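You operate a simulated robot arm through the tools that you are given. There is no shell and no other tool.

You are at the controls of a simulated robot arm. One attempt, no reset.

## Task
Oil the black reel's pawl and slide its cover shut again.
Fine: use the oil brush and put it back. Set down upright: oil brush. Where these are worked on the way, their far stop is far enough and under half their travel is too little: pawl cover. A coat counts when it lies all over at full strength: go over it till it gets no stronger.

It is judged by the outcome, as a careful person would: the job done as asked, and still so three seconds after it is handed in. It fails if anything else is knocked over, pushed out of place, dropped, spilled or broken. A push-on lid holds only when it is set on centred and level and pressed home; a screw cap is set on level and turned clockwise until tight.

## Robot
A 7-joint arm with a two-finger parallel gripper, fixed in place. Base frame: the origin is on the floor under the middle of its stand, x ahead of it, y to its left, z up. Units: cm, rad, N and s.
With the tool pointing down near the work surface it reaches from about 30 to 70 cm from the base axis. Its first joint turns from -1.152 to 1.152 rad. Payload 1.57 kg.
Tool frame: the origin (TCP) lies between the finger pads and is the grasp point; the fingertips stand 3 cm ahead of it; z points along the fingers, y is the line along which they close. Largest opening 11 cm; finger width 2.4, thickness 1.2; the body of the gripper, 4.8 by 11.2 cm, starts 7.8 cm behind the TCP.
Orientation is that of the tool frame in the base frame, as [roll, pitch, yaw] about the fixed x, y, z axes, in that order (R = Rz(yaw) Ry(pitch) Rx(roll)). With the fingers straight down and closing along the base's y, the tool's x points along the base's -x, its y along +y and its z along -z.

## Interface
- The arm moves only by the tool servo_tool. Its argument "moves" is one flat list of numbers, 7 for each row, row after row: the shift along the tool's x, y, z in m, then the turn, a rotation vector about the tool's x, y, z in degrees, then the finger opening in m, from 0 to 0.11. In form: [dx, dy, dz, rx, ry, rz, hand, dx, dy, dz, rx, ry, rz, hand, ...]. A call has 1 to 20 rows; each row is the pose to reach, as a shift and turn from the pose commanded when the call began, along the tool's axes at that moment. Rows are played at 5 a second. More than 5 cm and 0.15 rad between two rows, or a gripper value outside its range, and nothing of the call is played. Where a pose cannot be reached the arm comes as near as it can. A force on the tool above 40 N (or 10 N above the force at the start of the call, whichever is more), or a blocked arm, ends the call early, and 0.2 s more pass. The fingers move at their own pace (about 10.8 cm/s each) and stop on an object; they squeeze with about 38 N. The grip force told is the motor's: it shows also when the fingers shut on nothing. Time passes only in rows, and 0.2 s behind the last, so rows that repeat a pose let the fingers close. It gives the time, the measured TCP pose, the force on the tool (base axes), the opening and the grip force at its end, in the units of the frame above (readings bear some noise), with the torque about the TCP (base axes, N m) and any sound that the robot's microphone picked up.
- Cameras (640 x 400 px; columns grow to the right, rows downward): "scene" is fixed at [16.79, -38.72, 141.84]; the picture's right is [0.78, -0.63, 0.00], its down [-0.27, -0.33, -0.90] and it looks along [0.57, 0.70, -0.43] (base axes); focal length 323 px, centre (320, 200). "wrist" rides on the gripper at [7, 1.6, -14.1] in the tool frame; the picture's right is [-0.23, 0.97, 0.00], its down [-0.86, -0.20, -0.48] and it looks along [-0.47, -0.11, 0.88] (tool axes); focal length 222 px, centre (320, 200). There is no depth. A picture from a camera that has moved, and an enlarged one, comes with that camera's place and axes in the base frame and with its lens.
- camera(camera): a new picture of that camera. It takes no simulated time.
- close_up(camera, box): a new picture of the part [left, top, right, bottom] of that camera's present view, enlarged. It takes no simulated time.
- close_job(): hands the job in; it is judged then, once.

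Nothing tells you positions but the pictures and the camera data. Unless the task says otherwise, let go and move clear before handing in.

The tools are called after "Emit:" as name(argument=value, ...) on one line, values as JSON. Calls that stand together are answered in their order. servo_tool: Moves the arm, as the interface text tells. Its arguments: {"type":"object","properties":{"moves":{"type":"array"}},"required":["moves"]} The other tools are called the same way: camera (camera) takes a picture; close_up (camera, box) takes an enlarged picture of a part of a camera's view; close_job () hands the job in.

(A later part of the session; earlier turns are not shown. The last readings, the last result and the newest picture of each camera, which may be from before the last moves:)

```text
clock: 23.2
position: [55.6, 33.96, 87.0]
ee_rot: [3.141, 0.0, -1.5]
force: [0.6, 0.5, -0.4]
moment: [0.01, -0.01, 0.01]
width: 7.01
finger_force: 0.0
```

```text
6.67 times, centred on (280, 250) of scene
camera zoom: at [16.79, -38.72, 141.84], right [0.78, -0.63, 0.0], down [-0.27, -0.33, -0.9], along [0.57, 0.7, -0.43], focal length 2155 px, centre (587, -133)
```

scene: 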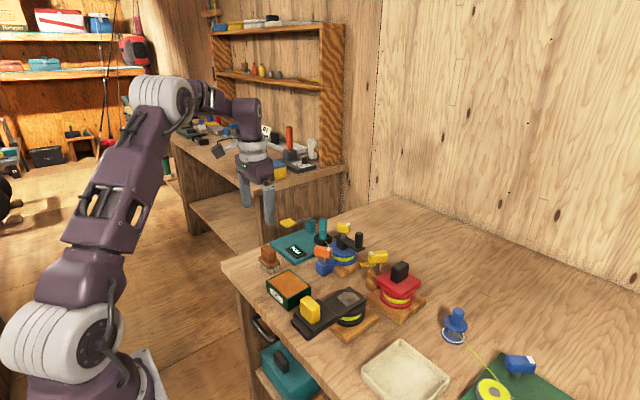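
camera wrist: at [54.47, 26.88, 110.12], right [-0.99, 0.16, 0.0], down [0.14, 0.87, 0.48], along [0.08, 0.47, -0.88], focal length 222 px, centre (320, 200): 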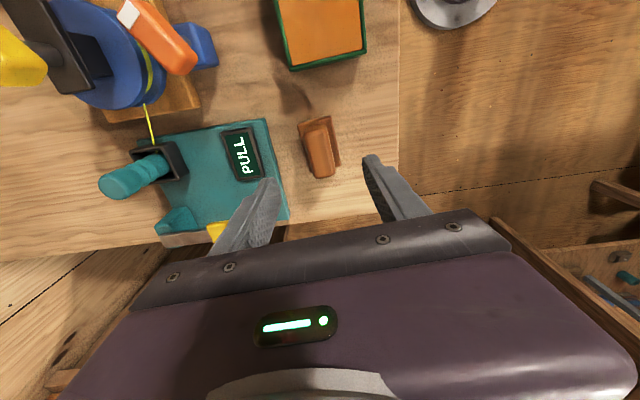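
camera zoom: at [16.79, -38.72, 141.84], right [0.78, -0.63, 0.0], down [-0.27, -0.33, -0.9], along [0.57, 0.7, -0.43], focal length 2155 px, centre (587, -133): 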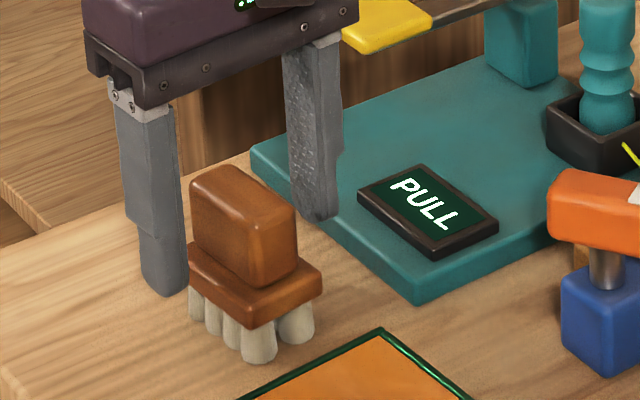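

Emit:
servo_tool(moves=[0, 0, 0, 0, 0, 0, 0.05, 0, 0, 0, 0, 0, 0, 0.035, 0, 0, 0, 0, 0, 0, 0.025, 0, 0, 0, 0, 0, 0, 0.01, 0, 0, 0, 0, 0, 0, 0.0, 0, 0, 0, 0, 0, 0, 0.0, 0, 0, 0, 0, 0, 0, 0.0])

Emit:
close_up(camera="wrist", box=[220, 110, 440, 240])

Emit:
close_up(camera="scene", box=[240, 220, 320, 280])

```text
clock: 24.8
position: [55.56, 34.11, 87.07]
ee_rot: [3.141, 0.0, -1.501]
force: [0.1, -0.7, 0.4]
moment: [0.01, 0.0, -0.02]
width: 2.56
finger_force: 36.2
```

```text
2.91 times, centred on (330, 175) of wrist
camera zoom: at [54.44, 27.08, 101.11], right [-0.99, 0.16, 0.0], down [0.14, 0.87, 0.48], along [0.08, 0.47, -0.88], focal length 646 px, centre (291, 273)
```

zoom: 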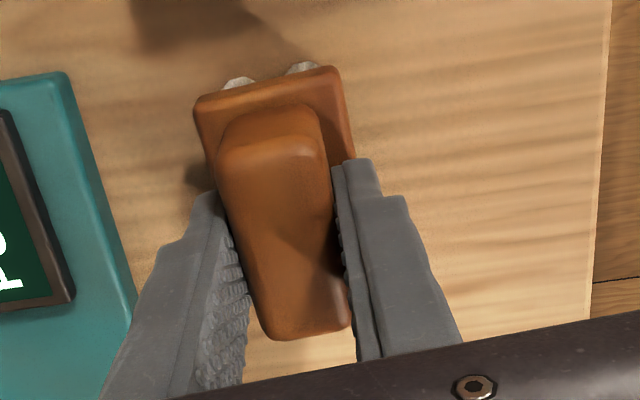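

```text
6.67 times, centred on (280, 250) of scene
camera zoom: at [16.78, -38.72, 141.84], right [0.78, -0.63, 0.0], down [-0.27, -0.33, -0.9], along [0.57, 0.7, -0.43], focal length 2155 px, centre (587, -133)
```

zoom: 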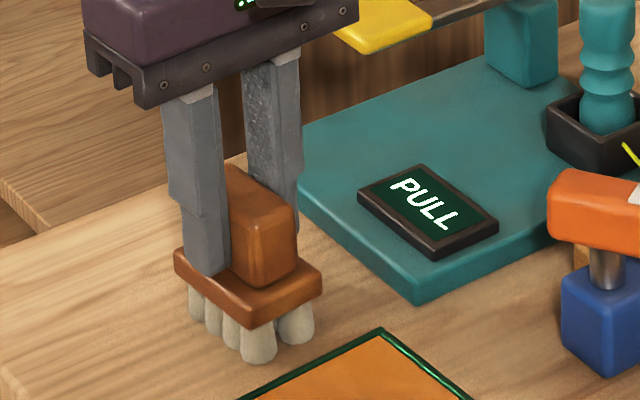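

Gripped at 2.56 cm. I'll lift gently by 1.5 cm and verify before going further.

Emit:
servo_tool(moves=[0, 0, -0.003, 0, 0, 0, 0.0, 0, 0, -0.006, 0, 0, 0, 0.0, 0, 0, -0.01, 0, 0, 0, 0.0, 0, 0, -0.015, 0, 0, 0, 0.0, 0, 0, -0.015, 0, 0, 0, 0.0])

Emit:
close_up(camera="scene", box=[240, 220, 320, 280])

Emit:
close_up(camera="wrist", box=[220, 110, 440, 240])

```text
clock: 26.0
position: [55.48, 34.09, 88.48]
ee_rot: [3.141, 0.001, -1.501]
force: [0.0, 0.2, -0.4]
moment: [0.01, 0.01, -0.01]
width: 2.54
finger_force: 36.7
```

```text
6.67 times, centred on (280, 250) of scene
camera zoom: at [16.79, -38.72, 141.84], right [0.78, -0.63, 0.0], down [-0.27, -0.33, -0.9], along [0.57, 0.7, -0.43], focal length 2155 px, centre (587, -133)
```

zoom: 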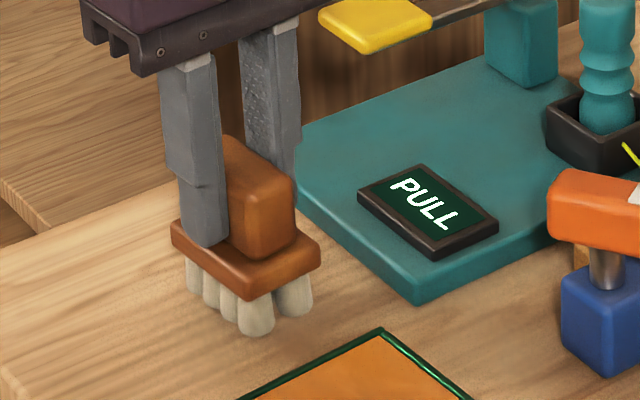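

```text
2.91 times, centred on (330, 175) of wrist
camera zoom: at [54.43, 27.07, 102.67], right [-0.99, 0.16, 0.0], down [0.14, 0.87, 0.48], along [0.08, 0.47, -0.88], focal length 646 px, centre (291, 273)
```

zoom: 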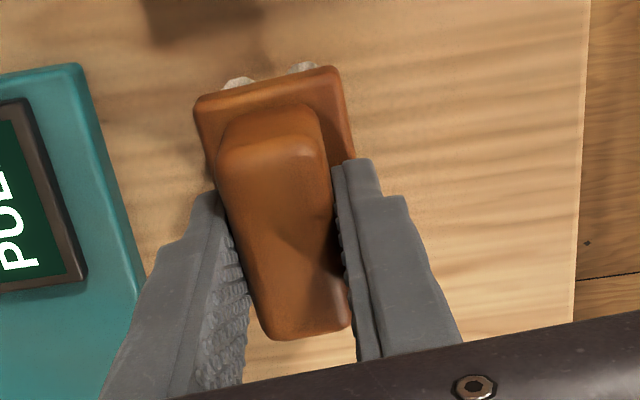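

The brush is held firmly. I'll carry it up and over the oil box centre, near (53.4, 20.7).

Emit:
servo_tool(moves=[0, 0, -0.02, 0, 0, 0, 0.0, 0, 0, -0.05, 0, 0, 0, 0.0, 0, 0, -0.08, 0, 0, 0, 0.0, 0.02, 0.005, -0.09, 0, 0, 0, 0.0, 0.045, 0.01, -0.09, 0, 0, 0, 0.0, 0.07, 0.016, -0.09, 0, 0, 0, 0.0, 0.095, 0.022, -0.09, 0, 0, 0, 0.0, 0.12, 0.027, -0.09, 0, 0, 0, 0.0, 0.132, 0.03, -0.09, 0, 0, 0, 0.0, 0.132, 0.03, -0.09, 0, 0, 0, 0.0])

Emit:
camera(camera="wrist")

Emit:
close_up(camera="scene", box=[230, 200, 350, 320])

```text
clock: 28.2
position: [53.59, 20.72, 97.29]
ee_rot: [-3.14, 0.0, -1.501]
force: [-0.9, 0.5, -1.6]
moment: [0.0, -0.03, 0.02]
width: 2.54
finger_force: 36.5
```

```text
taken
camera wrist: at [52.42, 13.7, 111.57], right [-0.99, 0.16, 0.0], down [0.14, 0.87, 0.48], along [0.08, 0.47, -0.88], focal length 222 px, centre (320, 200)
```

wrist: 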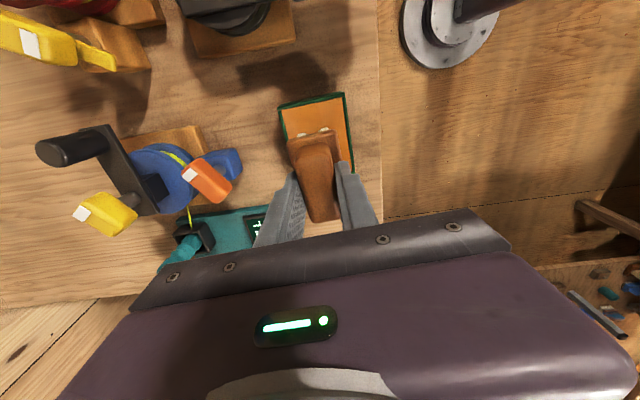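

```text
3.33 times, centred on (290, 260) of scene
camera zoom: at [16.79, -38.72, 141.84], right [0.78, -0.63, 0.0], down [-0.27, -0.33, -0.9], along [0.57, 0.7, -0.43], focal length 1078 px, centre (420, 0)
```

zoom: 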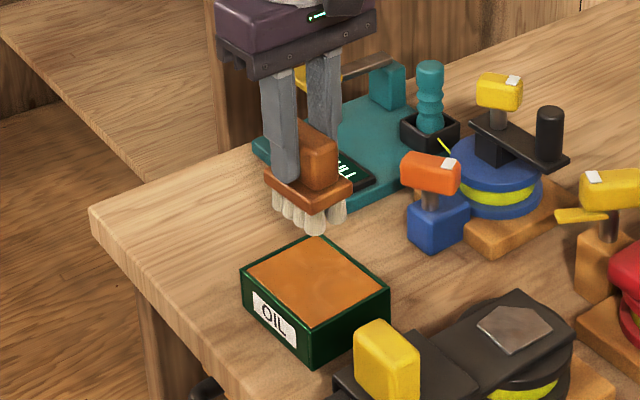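

Emit:
close_up(camera="wrist", box=[240, 80, 400, 240])

```text
2.50 times, centred on (320, 160) of wrist
camera zoom: at [52.42, 13.7, 111.57], right [-0.99, 0.16, 0.0], down [0.14, 0.87, 0.48], along [0.08, 0.47, -0.88], focal length 555 px, centre (320, 300)
```

zoom: 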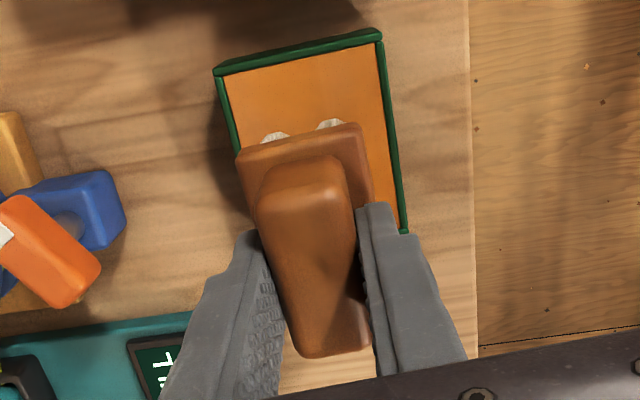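

The brush is centred over the oil to within about 3 mm. I'll lower it slowly into the oil and watch the force.

Emit:
servo_tool(moves=[0.003, 0, 0.02, 0, 0, 0, 0.0, 0.003, 0, 0.04, 0, 0, 0, 0.0, 0.003, 0, 0.052, 0, 0, 0, 0.0, 0.003, 0, 0.058, 0, 0, 0, 0.0, 0.003, 0, 0.063, 0, 0, 0, 0.0, 0.003, 0, 0.066, 0, 0, 0, 0.0, 0.003, 0, 0.066, 0, 0, 0, 0.0])

Emit:
close_up(camera="scene", box=[250, 240, 330, 310])

```text
clock: 29.8
position: [53.58, 20.49, 90.99]
ee_rot: [-3.14, 0.0, -1.5]
force: [-4.8, -2.1, 24.9]
moment: [-0.27, 0.34, -0.02]
width: 2.54
finger_force: 37.4
```

```text
5.71 times, centred on (290, 275) of scene
camera zoom: at [16.73, -38.74, 141.84], right [0.78, -0.63, 0.0], down [-0.27, -0.33, -0.9], along [0.57, 0.7, -0.43], focal length 1847 px, centre (491, -229)
```

zoom: 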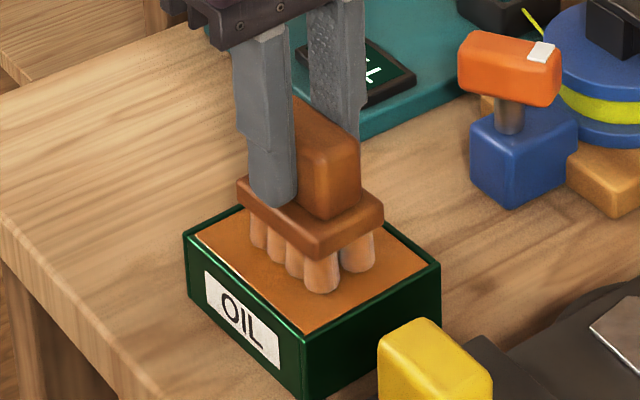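

The bristles rest on the oil and have turned orange. I'll ease off the pressure, stay in contact briefly, then lift and check the load.

Emit:
servo_tool(moves=[0, 0, -0.003, 0, 0, 0, 0.0, 0.003, 0, -0.003, 0, 0, 0, 0.0, -0.003, 0, -0.003, 0, 0, 0, 0.0, 0, 0, -0.003, 0, 0, 0, 0.0, 0, 0, -0.03, 0, 0, 0, 0.0, 0, 0, -0.066, 0, 0, 0, 0.0, 0, 0, -0.066, 0, 0, 0, 0.0])

Emit:
close_up(camera="scene", box=[250, 200, 330, 300])

Emit:
camera(camera="wrist")

```text
clock: 31.4
position: [53.52, 20.54, 97.5]
ee_rot: [-3.141, -0.001, -1.502]
force: [-0.2, 0.2, -0.9]
moment: [0.03, 0.03, -0.01]
width: 2.54
finger_force: 36.6
```

```text
4.00 times, centred on (290, 250) of scene
camera zoom: at [16.79, -38.72, 141.84], right [0.78, -0.63, 0.0], down [-0.27, -0.33, -0.9], along [0.57, 0.7, -0.43], focal length 1293 px, centre (440, 0)
```

zoom: 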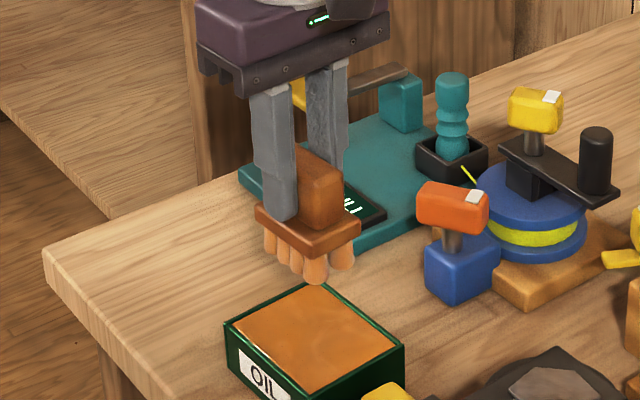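

```text
taken
camera wrist: at [52.41, 13.45, 111.63], right [-0.99, 0.16, 0.0], down [0.14, 0.87, 0.48], along [0.08, 0.47, -0.88], focal length 222 px, centre (320, 200)
```

wrist: 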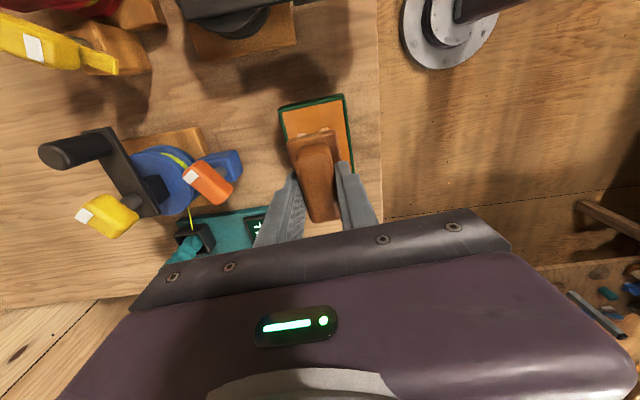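

The bristles are fully loaded. The pawl spans about x 57.7–62.0 and y 1.8–5.8, with its top near z=87.05. I'll carry the brush over it.

Emit:
servo_tool(moves=[0.015, -0.004, -0.015, 0, 0, 0, 0.0, 0.04, -0.012, -0.026, 0, 0, 0, 0.0, 0.07, -0.021, -0.026, 0, 0, 0, 0.0, 0.1, -0.03, -0.026, 0, 0, 0, 0.0, 0.13, -0.039, -0.026, 0, 0, 0, 0.0, 0.155, -0.047, -0.026, 0, 0, 0, 0.0, 0.1716, -0.0515, -0.026, 0, 0, 0, 0.0, 0.1716, -0.0515, -0.026, 0, 0, 0, 0.0])

Emit:
camera(camera="wrist")

Emit:
close_up(camera="scene", box=[290, 220, 410, 340])

```text
clock: 33.2
position: [59.9, 3.64, 100.08]
ee_rot: [3.141, 0.001, -1.502]
force: [0.3, 0.1, -1.3]
moment: [-0.03, -0.02, 0.0]
width: 2.54
finger_force: 36.7
```

```text
taken
camera wrist: at [58.78, -3.37, 114.21], right [-0.99, 0.16, 0.0], down [0.14, 0.87, 0.48], along [0.08, 0.47, -0.88], focal length 222 px, centre (320, 200)
```

wrist: 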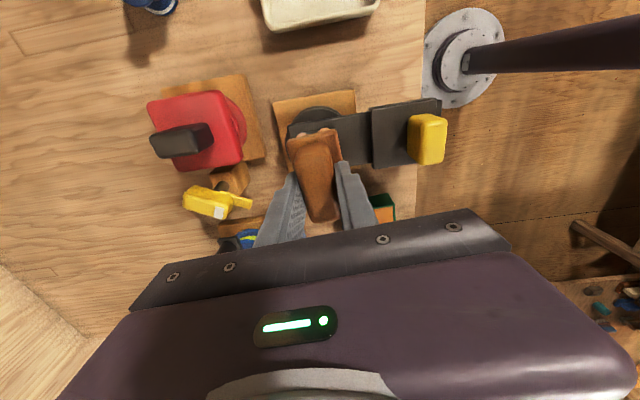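

```text
3.33 times, centred on (350, 280) of scene
camera zoom: at [16.79, -38.72, 141.84], right [0.78, -0.63, 0.0], down [-0.27, -0.33, -0.9], along [0.57, 0.7, -0.43], focal length 1078 px, centre (220, -67)
```

zoom: 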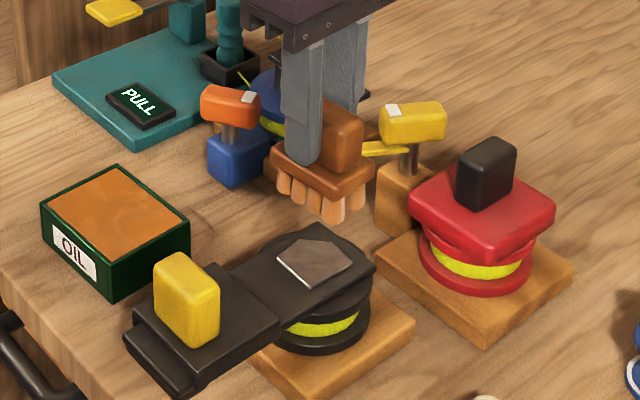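

The brush is aligned over the pawl. I'll lower it gently until the bristles touch.

Emit:
servo_tool(moves=[0, 0, 0.02, 0, 0, 0, 0.0, 0, 0, 0.04, 0, 0, 0, 0.0, 0, 0, 0.05, 0, 0, 0, 0.0, 0, 0, 0.055, 0, 0, 0, 0.0, 0, 0, 0.058, 0, 0, 0, 0.0, 0, 0, 0.059, 0, 0, 0, 0.0])

Emit:
close_up(camera="scene", box=[310, 255, 390, 325])

```text
clock: 34.6
position: [59.82, 3.73, 94.07]
ee_rot: [-3.142, 0.0, -1.501]
force: [-0.3, -0.1, -0.8]
moment: [0.01, -0.01, 0.0]
width: 2.53
finger_force: 37.1
```

```text
5.71 times, centred on (350, 290) of scene
camera zoom: at [16.79, -38.72, 141.84], right [0.78, -0.63, 0.0], down [-0.27, -0.33, -0.9], along [0.57, 0.7, -0.43], focal length 1847 px, centre (149, -314)
```

zoom: 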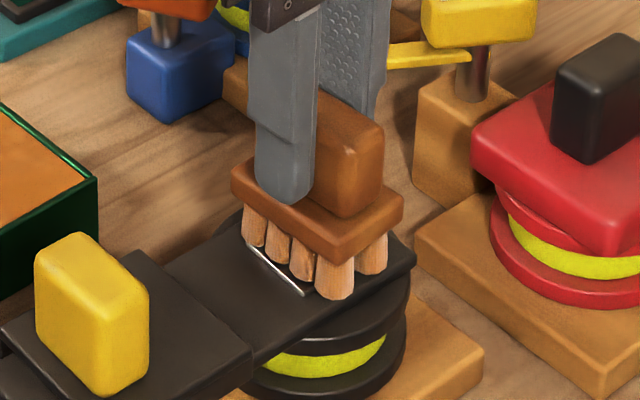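

Emit:
servo_tool(moves=[0, 0, 0.001, 0, 0, 0, 0.0, 0, 0, 0.002, 0, 0, 0, 0.0, 0, 0, 0.002, 0, 0, 0, 0.0])

```text
clock: 35.4
position: [59.89, 3.79, 93.95]
ee_rot: [-3.14, 0.001, -1.5]
force: [-3.4, -1.2, 17.8]
moment: [0.05, 0.29, -0.01]
width: 2.56
finger_force: 36.6
```

The bristles touch at about z=93.95 with 18 N. I'll lighten the pressure and stroke along x over the pawl.

Emit:
servo_tool(moves=[0, 0, -0.001, 0, 0, 0, 0.0, 0, 0.005, -0.001, 0, 0, 0, 0.0, 0, 0.01, -0.001, 0, 0, 0, 0.0, 0, 0.015, -0.001, 0, 0, 0, 0.0, 0, 0.01, -0.001, 0, 0, 0, 0.0, 0, 0.005, -0.001, 0, 0, 0, 0.0, 0, 0, -0.001, 0, 0, 0, 0.0, 0, -0.005, -0.001, 0, 0, 0, 0.0, 0, -0.01, -0.001, 0, 0, 0, 0.0, 0, -0.015, -0.001, 0, 0, 0, 0.0, 0, -0.01, -0.001, 0, 0, 0, 0.0, 0, -0.005, -0.001, 0, 0, 0, 0.0, 0, 0, -0.001, 0, 0, 0, 0.0])

Emit:
close_up(camera="scene", box=[310, 255, 390, 325])

```text
clock: 38.2
position: [59.92, 3.69, 94.17]
ee_rot: [3.141, 0.0, -1.502]
force: [0.3, -0.2, -1.4]
moment: [-0.01, -0.01, -0.01]
width: 2.53
finger_force: 37.2
```

```text
5.71 times, centred on (350, 290) of scene
camera zoom: at [16.79, -38.72, 141.84], right [0.78, -0.63, 0.0], down [-0.27, -0.33, -0.9], along [0.57, 0.7, -0.43], focal length 1847 px, centre (149, -314)
```

zoom: 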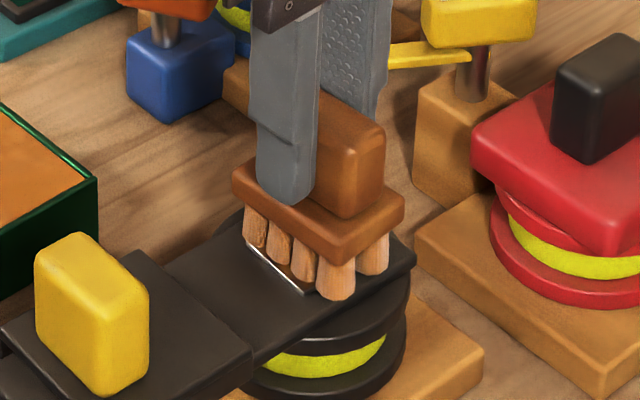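

Emit:
servo_tool(moves=[0, 0, -0.02, 0, 0, 0, 0.0, 0, 0, -0.05, 0, 0, 0, 0.0, 0, 0, -0.07, 0, 0, 0, 0.0])

Emit:
close_up(camera="scene", box=[310, 255, 390, 325])

```text
clock: 39.0
position: [59.88, 3.62, 100.98]
ee_rot: [-3.141, 0.002, -1.502]
force: [-0.3, 0.2, -0.1]
moment: [0.0, -0.01, 0.01]
width: 2.54
finger_force: 36.9
```

```text
5.71 times, centred on (350, 290) of scene
camera zoom: at [16.79, -38.72, 141.84], right [0.78, -0.63, 0.0], down [-0.27, -0.33, -0.9], along [0.57, 0.7, -0.43], focal length 1847 px, centre (149, -314)
```

zoom: 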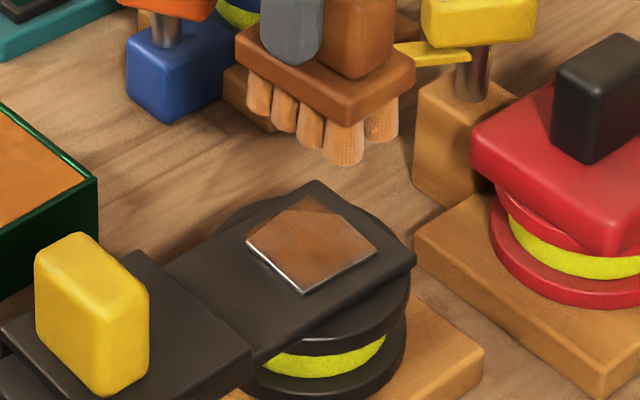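

Emit:
close_up(camera="scene", box=[336, 283, 364, 303])

Emit:
camera(camera="wrist")

```text
16.00 times, centred on (350, 293) of scene
camera zoom: at [16.79, -38.72, 141.84], right [0.78, -0.63, 0.0], down [-0.27, -0.33, -0.9], along [0.57, 0.7, -0.43], focal length 5173 px, centre (-160, -1288)
```

zoom: 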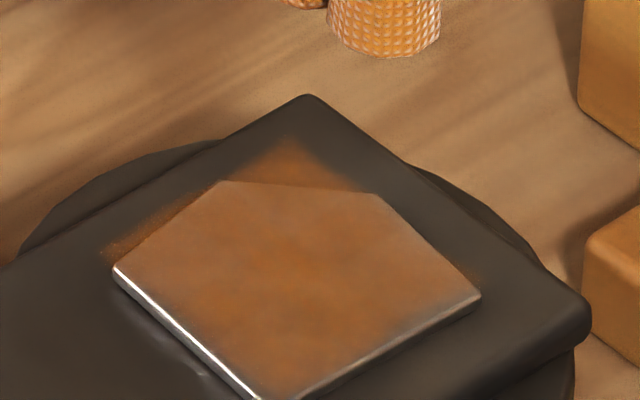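

```text
taken
camera wrist: at [58.74, -3.41, 115.15], right [-0.99, 0.16, 0.0], down [0.14, 0.87, 0.48], along [0.08, 0.47, -0.88], focal length 222 px, centre (320, 200)
```

wrist: 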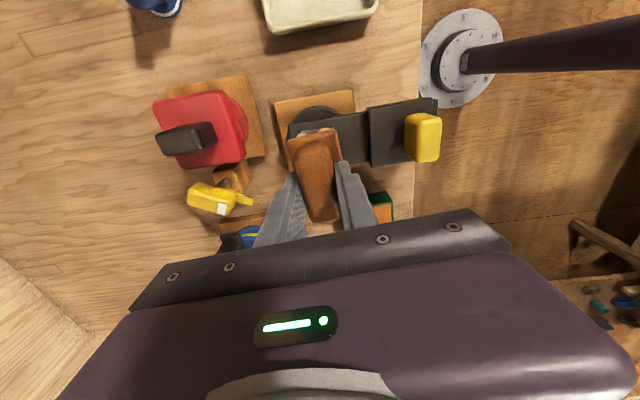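

The first coat shows but is uneven and weaker toward the -y and -x edges. I'll make a second pass shifted to -y with longer strokes and light pressure.

Emit:
servo_tool(moves=[0.01, 0.01, 0.03, 0, 0, 0, 0.0, 0.01, 0.02, 0.055, 0, 0, 0, 0.0, 0.01, 0.02, 0.066, 0, 0, 0, 0.0, 0.01, 0.02, 0.0705, 0, 0, 0, 0.0, 0.01, 0.013, 0.0705, 0, 0, 0, 0.0, 0.01, 0.006, 0.0705, 0, 0, 0, 0.0, 0.01, 0, 0.0705, 0, 0, 0, 0.0, 0.01, -0.007, 0.0705, 0, 0, 0, 0.0, 0.01, -0.014, 0.0705, 0, 0, 0, 0.0, 0.01, -0.02, 0.0705, 0, 0, 0, 0.0, 0.01, -0.013, 0.0705, 0, 0, 0, 0.0, 0.01, -0.006, 0.0705, 0, 0, 0, 0.0, 0.01, 0, 0.0705, 0, 0, 0, 0.0, 0.01, 0.007, 0.0705, 0, 0, 0, 0.0, 0.01, 0.014, 0.0705, 0, 0, 0, 0.0, 0.01, 0.02, 0.0705, 0, 0, 0, 0.0])

Emit:
close_up(camera="scene", box=[310, 255, 390, 325])

```text
clock: 42.4
position: [57.81, 2.62, 93.92]
ee_rot: [-3.14, 0.001, -1.503]
force: [7.7, 1.5, 16.6]
moment: [0.19, -0.58, -0.03]
width: 2.55
finger_force: 37.6
```

```text
5.71 times, centred on (350, 290) of scene
camera zoom: at [16.77, -38.71, 141.84], right [0.78, -0.63, 0.0], down [-0.27, -0.33, -0.9], along [0.57, 0.7, -0.43], focal length 1847 px, centre (149, -314)
```

zoom: 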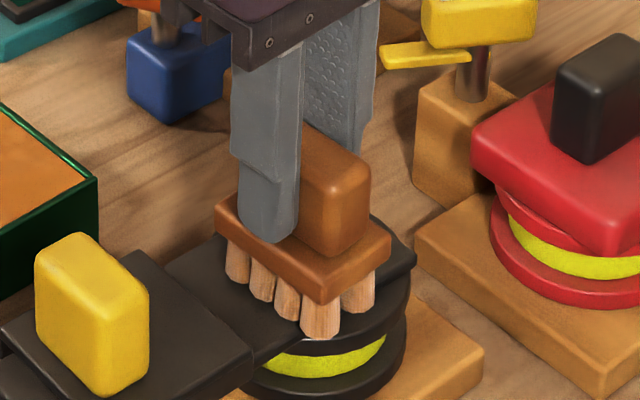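

Emit:
servo_tool(moves=[0, 0, -0.02, 0, 0, 0, 0.0, 0, 0, -0.05, 0, 0, 0, 0.0, 0, 0, -0.07, 0, 0, 0, 0.0])

Emit:
close_up(camera="scene", box=[336, 283, 364, 303])

Emit:
close_up(camera="scene", box=[310, 235, 390, 325])

```text
clock: 43.2
position: [57.89, 2.55, 101.05]
ee_rot: [3.142, 0.0, -1.502]
force: [-0.9, -0.7, 0.1]
moment: [-0.03, -0.01, -0.02]
width: 2.54
finger_force: 36.8
```

```text
16.00 times, centred on (350, 293) of scene
camera zoom: at [16.79, -38.72, 141.84], right [0.78, -0.63, 0.0], down [-0.27, -0.33, -0.9], along [0.57, 0.7, -0.43], focal length 5173 px, centre (-160, -1288)
```

zoom: 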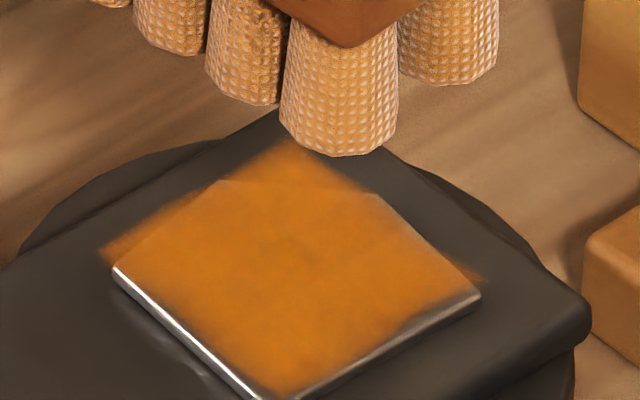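

```text
4.44 times, centred on (350, 280) of scene
camera zoom: at [16.79, -38.72, 141.84], right [0.78, -0.63, 0.0], down [-0.27, -0.33, -0.9], along [0.57, 0.7, -0.43], focal length 1437 px, centre (187, -156)
```

zoom: 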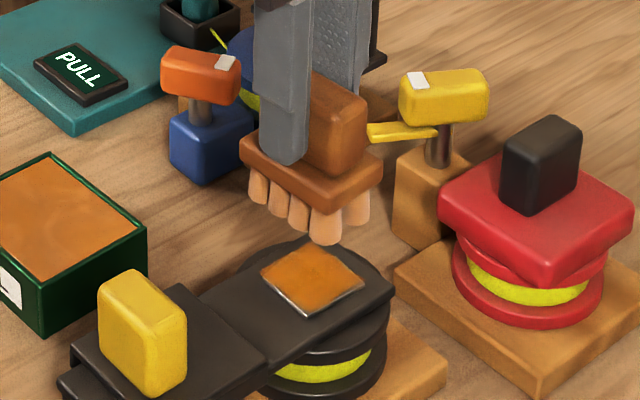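

The coat is much stronger. I'll make another pass covering the centre and +y side with the same light pressure, then compare.

Emit:
servo_tool(moves=[-0.01, 0, 0.03, 0, 0, 0, 0.0, -0.01, 0, 0.055, 0, 0, 0, 0.0, -0.01, 0, 0.066, 0, 0, 0, 0.0, -0.01, 0, 0.0705, 0, 0, 0, 0.0, -0.01, -0.007, 0.0705, 0, 0, 0, 0.0, -0.01, -0.014, 0.0705, 0, 0, 0, 0.0, -0.01, -0.021, 0.0705, 0, 0, 0, 0.0, -0.01, -0.028, 0.0705, 0, 0, 0, 0.0, -0.01, -0.035, 0.0705, 0, 0, 0, 0.0, -0.01, -0.04, 0.0705, 0, 0, 0, 0.0, -0.017, -0.04, 0.0705, 0, 0, 0, 0.0, -0.02, -0.035, 0.0705, 0, 0, 0, 0.0, -0.02, -0.028, 0.0705, 0, 0, 0, 0.0, -0.02, -0.021, 0.0705, 0, 0, 0, 0.0, -0.02, -0.014, 0.0705, 0, 0, 0, 0.0, -0.02, -0.007, 0.0705, 0, 0, 0, 0.0, -0.02, 0, 0.0705, 0, 0, 0, 0.0, -0.012, 0, 0.0705, 0, 0, 0, 0.0, -0.005, 0, 0.0705, 0, 0, 0, 0.0, 0, 0, 0.0705, 0, 0, 0, 0.0])

Emit:
servo_tool(moves=[0, 0, -0.02, 0, 0, 0, 0.0, 0, 0, -0.05, 0, 0, 0, 0.0, 0, 0, -0.0705, 0, 0, 0, 0.0])

Emit:
close_up(camera="scene", box=[336, 283, 364, 303])

Emit:
close_up(camera="scene", box=[310, 235, 390, 325])

```text
clock: 47.4
position: [57.86, 2.65, 94.03]
ee_rot: [3.141, 0.0, -1.501]
force: [-2.5, 10.6, 23.3]
moment: [0.85, 0.0, 0.1]
width: 2.54
finger_force: 36.4
```

```text
clock: 48.2
position: [57.82, 2.46, 101.07]
ee_rot: [3.141, 0.001, -1.5]
force: [0.0, -0.1, -0.5]
moment: [0.02, -0.01, -0.04]
width: 2.57
finger_force: 37.2
```

```text
16.00 times, centred on (350, 293) of scene
camera zoom: at [16.79, -38.72, 141.84], right [0.78, -0.63, 0.0], down [-0.27, -0.33, -0.9], along [0.57, 0.7, -0.43], focal length 5173 px, centre (-160, -1288)
```

zoom: 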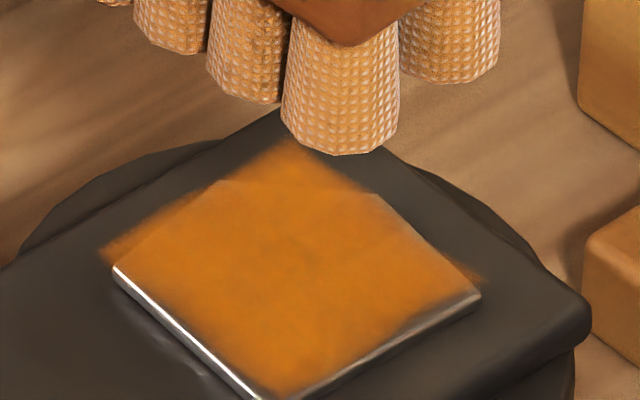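

```text
4.44 times, centred on (350, 280) of scene
camera zoom: at [16.79, -38.72, 141.84], right [0.78, -0.63, 0.0], down [-0.27, -0.33, -0.9], along [0.57, 0.7, -0.43], focal length 1437 px, centre (187, -156)
```

zoom: 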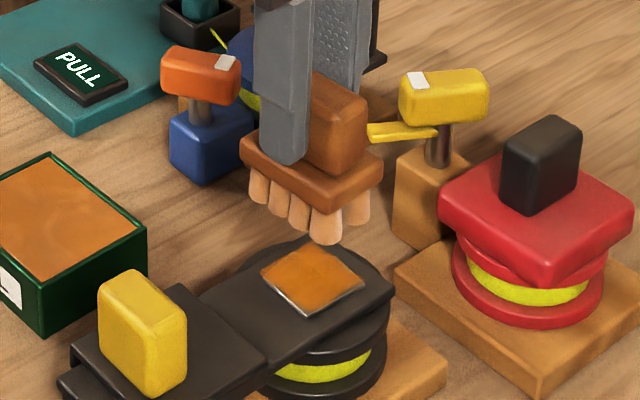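

The coat looks close to saturated, but the bristles are paler now. I'll re-dip so that further strokes really test whether it can get any stronger.

Emit:
servo_tool(moves=[-0.02, 0.004, 0, 0, 0, 0, 0.0, -0.055, 0.01, 0, 0, 0, 0, 0.0, -0.09, 0.016, 0, 0, 0, 0, 0.0, -0.125, 0.022, 0, 0, 0, 0, 0.0, -0.16, 0.028, 0, 0, 0, 0, 0.0, -0.1802, 0.0313, 0, 0, 0, 0, 0.0, -0.1802, 0.0313, 0.03, 0, 0, 0, 0.0, -0.1802, 0.0313, 0.06, 0, 0, 0, 0.0, -0.1802, 0.0313, 0.085, 0, 0, 0, 0.0, -0.1802, 0.0313, 0.095, 0, 0, 0, 0.0, -0.1802, 0.0313, 0.099, 0, 0, 0, 0.0, -0.1802, 0.0313, 0.102, 0, 0, 0, 0.0, -0.1802, 0.0313, 0.102, 0, 0, 0, 0.0, -0.1802, 0.0313, 0.102, 0, 0, 0, 0.0])

Emit:
close_up(camera="scene", box=[250, 240, 330, 310])

```text
clock: 51.2
position: [53.56, 20.41, 90.95]
ee_rot: [-3.14, 0.0, -1.502]
force: [-5.2, -2.5, 31.1]
moment: [-0.35, 0.29, -0.03]
width: 2.56
finger_force: 37.3
```

```text
5.71 times, centred on (290, 275) of scene
camera zoom: at [16.72, -38.74, 141.84], right [0.78, -0.63, 0.0], down [-0.27, -0.33, -0.9], along [0.57, 0.7, -0.43], focal length 1847 px, centre (491, -229)
```

zoom: 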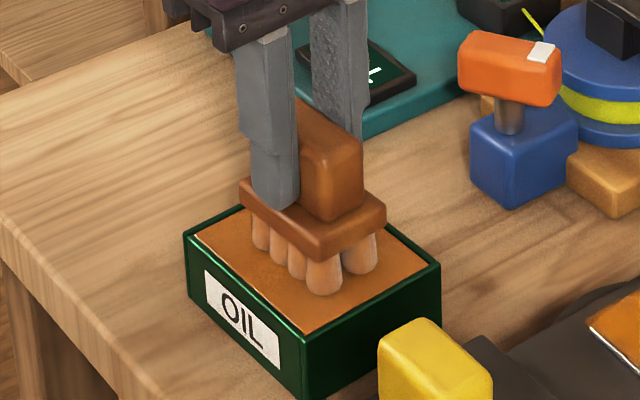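

Emit:
servo_tool(moves=[0, 0, -0.003, 0, 0, 0, 0.0, 0, 0, -0.003, 0, 0, 0, 0.0, 0, 0, -0.03, 0, 0, 0, 0.0, 0, 0, -0.07, 0, 0, 0, 0.0, 0, 0, -0.102, 0, 0, 0, 0.0, 0.03, -0.0056, -0.102, 0, 0, 0, 0.0, 0.07, -0.013, -0.102, 0, 0, 0, 0.0, 0.11, -0.02, -0.102, 0, 0, 0, 0.0, 0.15, -0.027, -0.102, 0, 0, 0, 0.0, 0.1802, -0.0313, -0.102, 0, 0, 0, 0.0, 0.1802, -0.0313, -0.102, 0, 0, 0, 0.0])

Emit:
close_up(camera="scene", box=[310, 235, 390, 325])

Emit:
close_up(camera="scene", box=[336, 273, 364, 303])

```text
clock: 53.6
position: [57.92, 2.56, 100.96]
ee_rot: [3.141, 0.0, -1.5]
force: [0.3, 0.0, -0.7]
moment: [0.02, 0.02, 0.01]
width: 2.53
finger_force: 36.5
```

```text
4.44 times, centred on (350, 280) of scene
camera zoom: at [16.79, -38.72, 141.84], right [0.78, -0.63, 0.0], down [-0.27, -0.33, -0.9], along [0.57, 0.7, -0.43], focal length 1437 px, centre (187, -156)
```

zoom: 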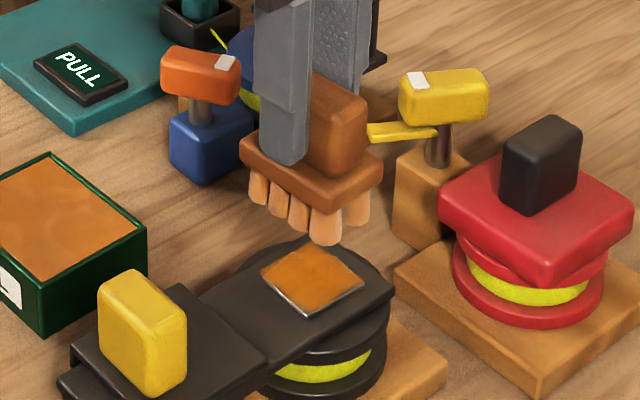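

```text
13.33 times, centred on (350, 288) of scene
camera zoom: at [16.79, -38.72, 141.84], right [0.78, -0.63, 0.0], down [-0.27, -0.33, -0.9], along [0.57, 0.7, -0.43], focal length 4311 px, centre (-80, -973)
```

zoom: 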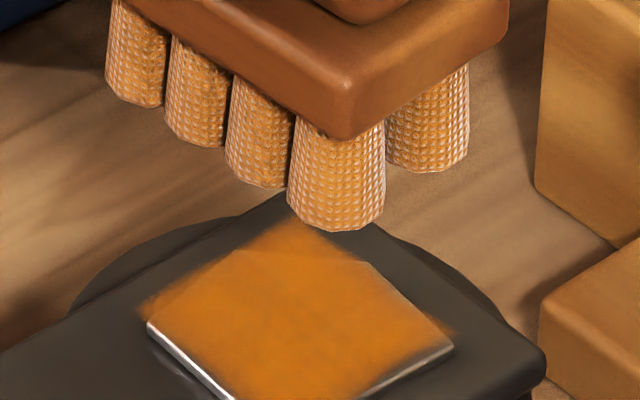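

The bristles are refreshed. I'll make another full set of strokes covering every band of the pawl.

Emit:
servo_tool(moves=[0.004, 0.003, 0.03, 0, 0, 0, 0.0, 0.004, 0.003, 0.055, 0, 0, 0, 0.0, 0.004, 0.003, 0.066, 0, 0, 0, 0.0, 0.004, 0.003, 0.0702, 0, 0, 0, 0.0, 0.004, -0.006, 0.0702, 0, 0, 0, 0.0, 0.004, -0.015, 0.0702, 0, 0, 0, 0.0, 0.004, -0.024, 0.0702, 0, 0, 0, 0.0, 0.004, -0.033, 0.0702, 0, 0, 0, 0.0, 0.004, -0.042, 0.0702, 0, 0, 0, 0.0, -0.004, -0.042, 0.0702, 0, 0, 0, 0.0, -0.0105, -0.036, 0.0702, 0, 0, 0, 0.0, -0.0105, -0.027, 0.0702, 0, 0, 0, 0.0, -0.0105, -0.018, 0.0702, 0, 0, 0, 0.0, -0.0105, -0.009, 0.0702, 0, 0, 0, 0.0, -0.0105, 0, 0.0702, 0, 0, 0, 0.0, -0.0105, 0.004, 0.0702, 0, 0, 0, 0.0, -0.018, 0, 0.0702, 0, 0, 0, 0.0, -0.022, -0.009, 0.0702, 0, 0, 0, 0.0, -0.022, -0.018, 0.0702, 0, 0, 0, 0.0, -0.022, -0.027, 0.0702, 0, 0, 0, 0.0])

Emit:
servo_tool(moves=[0, -0.006, 0, 0, 0, 0, 0.0, 0, -0.013, 0, 0, 0, 0, 0.0, 0.009, -0.01, 0, 0, 0, 0, 0.0, 0.018, -0.004, 0, 0, 0, 0, 0.0, 0.026, 0.004, 0, 0, 0, 0, 0.0, 0.026, 0.012, 0, 0, 0, 0, 0.0, 0.026, 0.02, 0, 0, 0, 0, 0.0, 0.026, 0.028, 0, 0, 0, 0, 0.0, 0.018, 0.031, 0, 0, 0, 0, 0.0, 0.01, 0.031, 0, 0, 0, 0, 0.0, 0.0115, 0.027, -0.01, 0, 0, 0, 0.0, 0.0115, 0.027, -0.04, 0, 0, 0, 0.0, 0.0115, 0.027, -0.0702, 0, 0, 0, 0.0])

Emit:
close_up(camera="scene", box=[336, 283, 364, 303])

Emit:
close_up(camera="scene", box=[310, 235, 390, 325])

```text
clock: 57.8
position: [60.41, 5.03, 93.91]
ee_rot: [3.14, -0.001, -1.5]
force: [-6.6, 0.1, 13.7]
moment: [-0.18, 0.39, -0.1]
width: 2.53
finger_force: 37.0
```

```text
clock: 60.6
position: [57.89, 3.58, 101.04]
ee_rot: [3.141, 0.0, -1.499]
force: [0.0, -0.7, -0.4]
moment: [0.01, 0.01, 0.02]
width: 2.52
finger_force: 36.6
```

```text
16.00 times, centred on (350, 293) of scene
camera zoom: at [16.79, -38.72, 141.84], right [0.78, -0.63, 0.0], down [-0.27, -0.33, -0.9], along [0.57, 0.7, -0.43], focal length 5173 px, centre (-160, -1288)
```

zoom: 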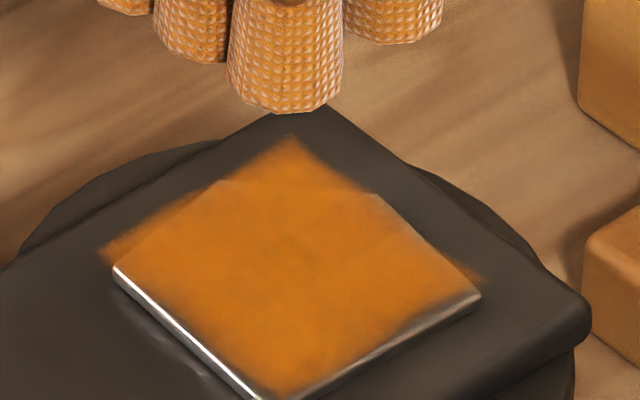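

```text
4.44 times, centred on (350, 280) of scene
camera zoom: at [16.79, -38.72, 141.84], right [0.78, -0.63, 0.0], down [-0.27, -0.33, -0.9], along [0.57, 0.7, -0.43], focal length 1437 px, centre (187, -156)
```

zoom: 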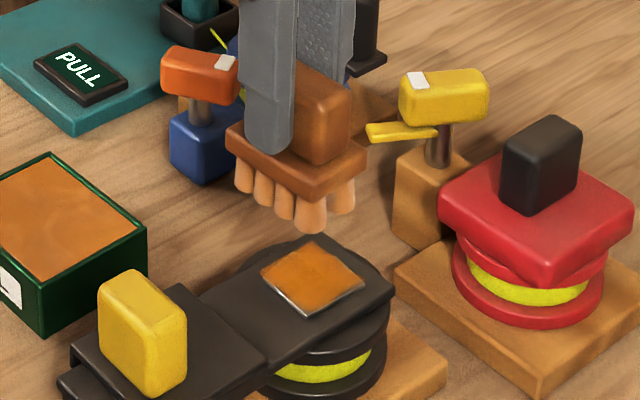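

The pass with a fresh load left the coat unchanged, so it is saturated across the pawl. I'll carry the brush back above its original spot.

Emit:
servo_tool(moves=[-0.02, 0, 0, 0, 0, 0, 0.0, -0.055, 0, 0, 0, 0, 0, 0.0, -0.09, 0, 0, 0, 0, 0, 0.0, -0.125, 0, 0, 0, 0, 0, 0.0, -0.16, 0, 0, 0, 0, 0, 0.0, -0.195, 0, 0, 0, 0, 0, 0.0, -0.23, 0.001, 0, 0, 0, 0, 0.0, -0.265, 0.001, 0, 0, 0, 0, 0.0, -0.29, 0.0015, 0, 0, 0, 0, 0.0, -0.3061, 0.0015, 0, 0, 0, 0, 0.0, -0.3061, 0.0015, 0.03, 0, 0, 0, 0.0, -0.3061, 0.0015, 0.06, 0, 0, 0, 0.0, -0.3061, 0.0015, 0.09, 0, 0, 0, 0.0, -0.3061, 0.0015, 0.11, 0, 0, 0, 0.0, -0.3061, 0.0015, 0.11, 0, 0, 0, 0.0])

Emit:
close_up(camera="scene", box=[230, 200, 330, 290])

Emit:
close_up(camera="wrist", box=[220, 80, 440, 240])

```text
clock: 63.8
position: [55.63, 34.15, 89.95]
ee_rot: [3.141, 0.001, -1.501]
force: [0.5, -0.2, -0.5]
moment: [0.03, -0.01, -0.02]
width: 2.52
finger_force: 37.0
```

```text
4.44 times, centred on (280, 245) of scene
camera zoom: at [16.79, -38.72, 141.84], right [0.78, -0.63, 0.0], down [-0.27, -0.33, -0.9], along [0.57, 0.7, -0.43], focal length 1437 px, centre (498, 0)
```

zoom: 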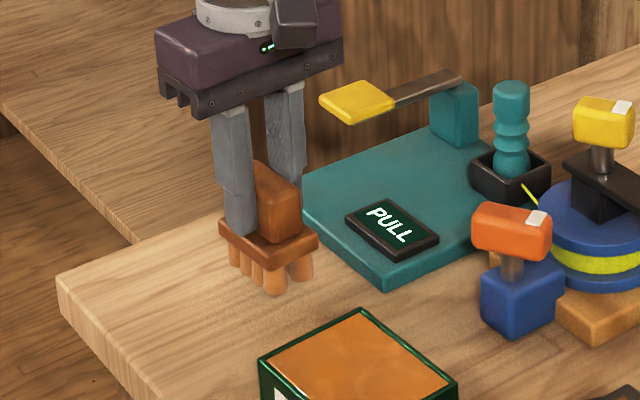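

```text
2.50 times, centred on (330, 160) of wrist
camera zoom: at [54.4, 27.02, 104.11], right [-0.99, 0.16, 0.0], down [0.14, 0.87, 0.48], along [0.08, 0.47, -0.88], focal length 555 px, centre (295, 300)
```

zoom: 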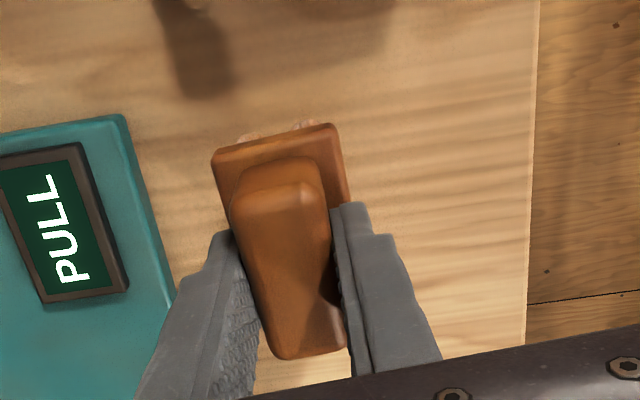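

The brush is back over its spot. I'll lower it slowly to the bench.

Emit:
servo_tool(moves=[0, 0, 0.01, 0, 0, 0, 0.0, 0, 0, 0.018, 0, 0, 0, 0.0, 0, 0, 0.024, 0, 0, 0, 0.0, 0, 0, 0.027, 0, 0, 0, 0.0, 0, 0, 0.029, 0, 0, 0, 0.0])

Emit:
close_up(camera="scene", box=[240, 220, 320, 280])

```text
clock: 65.0
position: [55.55, 34.1, 86.94]
ee_rot: [-3.141, 0.001, -1.498]
force: [0.5, 0.6, 0.5]
moment: [0.0, 0.01, -0.03]
width: 2.54
finger_force: 37.1
```

```text
6.67 times, centred on (280, 250) of scene
camera zoom: at [16.79, -38.72, 141.84], right [0.78, -0.63, 0.0], down [-0.27, -0.33, -0.9], along [0.57, 0.7, -0.43], focal length 2155 px, centre (587, -133)
```

zoom: 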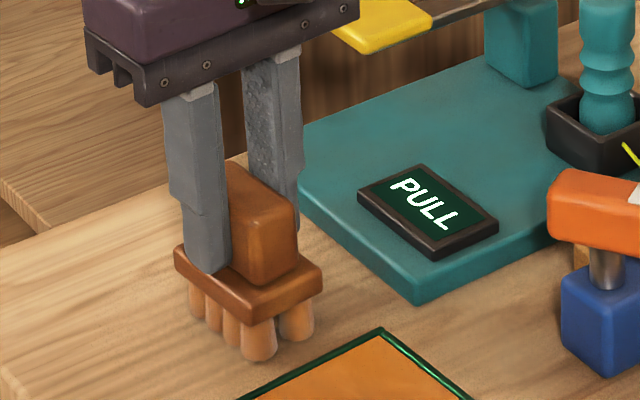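

Emit:
servo_tool(moves=[0, 0, 0.001, 0, 0, 0, 0.0, 0, 0, 0.0015, 0, 0, 0, 0.0])

```text
clock: 65.6
position: [55.5, 34.12, 86.86]
ee_rot: [-3.141, 0.0, -1.501]
force: [-0.2, -0.1, -0.8]
moment: [0.0, 0.0, 0.0]
width: 2.53
finger_force: 36.9
```

Emit:
servo_tool(moves=[0, 0, 0.001, 0, 0, 0, 0.0, 0, 0, 0.001, 0, 0, 0, 0.0])

```text
clock: 66.2
position: [55.59, 34.23, 86.85]
ee_rot: [-3.14, 0.0, -1.501]
force: [-0.6, 0.1, 7.4]
moment: [-0.11, 0.12, -0.03]
width: 2.55
finger_force: 36.5
```

The bristles are on the bench with 7 N. I'll release and move straight up.

Emit:
servo_tool(moves=[0, 0, -0.0005, 0, 0, 0, 0.03, 0, 0, -0.0005, 0, 0, 0, 0.05, 0, 0, -0.0005, 0, 0, 0, 0.07, 0, 0, -0.0005, 0, 0, 0, 0.07, 0, 0, -0.02, 0, 0, 0, 0.07, 0, 0, -0.05, 0, 0, 0, 0.07, 0, 0, -0.09, 0, 0, 0, 0.07, 0, 0, -0.13, 0, 0, 0, 0.07, 0, 0, -0.13, 0, 0, 0, 0.07])

Emit:
close_up(camera="scene", box=[230, 200, 330, 290])

Emit:
close_up(camera="scene", box=[250, 235, 300, 280])

Emit:
camera(camera="wrist")

```text
clock: 68.2
position: [55.44, 34.05, 99.88]
ee_rot: [3.141, -0.001, -1.5]
force: [-0.9, 1.0, 0.4]
moment: [-0.03, -0.02, 0.02]
width: 6.97
finger_force: 0.2
```

```text
4.44 times, centred on (280, 245) of scene
camera zoom: at [16.79, -38.72, 141.84], right [0.78, -0.63, 0.0], down [-0.27, -0.33, -0.9], along [0.57, 0.7, -0.43], focal length 1437 px, centre (498, 0)
```

zoom: 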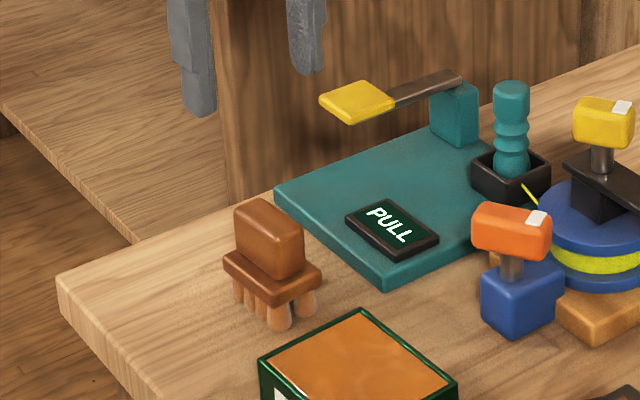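

```text
8.89 times, centred on (275, 258) of scene
camera zoom: at [16.79, -38.72, 141.84], right [0.78, -0.63, 0.0], down [-0.27, -0.33, -0.9], along [0.57, 0.7, -0.43], focal length 2874 px, centre (720, -311)
```

zoom: 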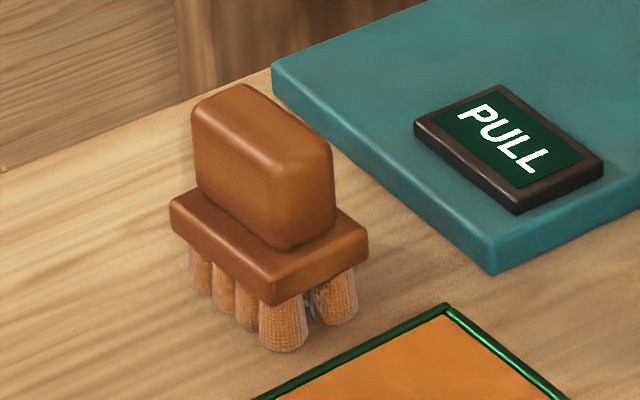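

```text
taken
camera wrist: at [54.43, 26.99, 113.99], right [-0.99, 0.16, 0.0], down [0.14, 0.87, 0.48], along [0.08, 0.47, -0.88], focal length 222 px, centre (320, 200)
```

wrist: 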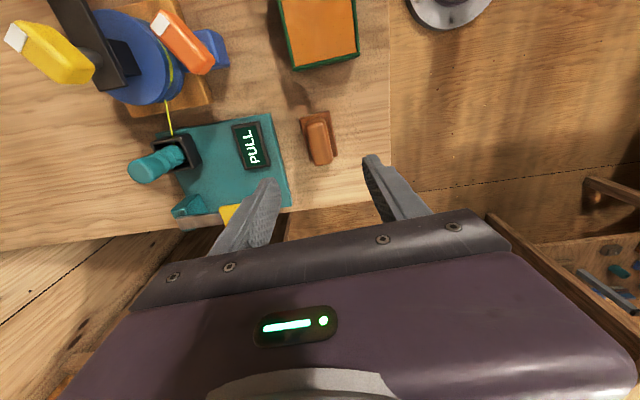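

The brush stands upright in its original spot. I'll go back over the reel to inspect the coat with the wrist camera before shutting the cover.

Emit:
servo_tool(moves=[0.02, -0.002, 0, 0, 0, 1, 0.07, 0.055, -0.005, 0, 0, 0, 2, 0.07, 0.09, -0.008, 0, 0, 0, 3, 0.07, 0.125, -0.011, 0, 0, 0, 4, 0.07, 0.16, -0.014, 0, 0, 0, 4, 0.07, 0.195, -0.017, 0, 0, 0, 4, 0.07, 0.23, -0.02, 0, 0, 0, 4, 0.07, 0.265, -0.022, 0, 0, 0, 4, 0.07, 0.2925, -0.0244, 0, 0, 0, 4, 0.07, 0.2925, -0.0244, 0, 0, 0, 4, 0.07])

Emit:
camera(camera="wrist")

Emit:
close_up(camera="scene", box=[310, 255, 390, 325])

```text
clock: 70.4
position: [59.98, 5.07, 100.05]
ee_rot: [3.141, 0.001, -1.571]
force: [0.2, 0.6, 0.3]
moment: [0.0, -0.01, -0.01]
width: 7.01
finger_force: 0.0
```

```text
taken
camera wrist: at [58.38, -1.85, 114.02], right [-0.97, 0.23, 0.0], down [0.2, 0.86, 0.48], along [0.11, 0.47, -0.88], focal length 222 px, centre (320, 200)
```

wrist: 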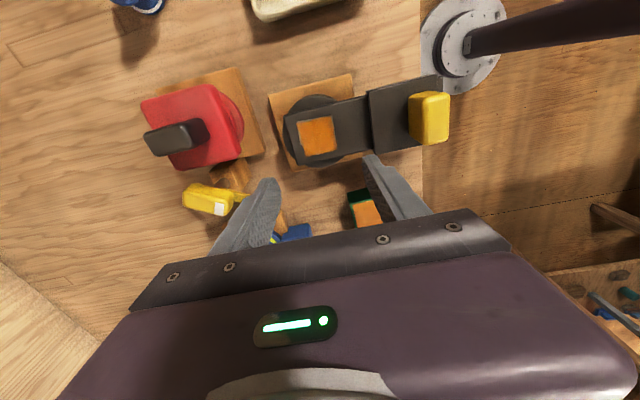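

```text
5.71 times, centred on (350, 290) of scene
camera zoom: at [16.78, -38.72, 141.84], right [0.78, -0.63, 0.0], down [-0.27, -0.33, -0.9], along [0.57, 0.7, -0.43], focal length 1847 px, centre (149, -314)
```

zoom: 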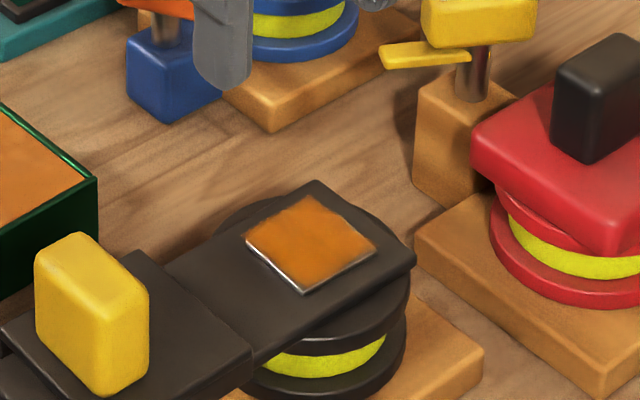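

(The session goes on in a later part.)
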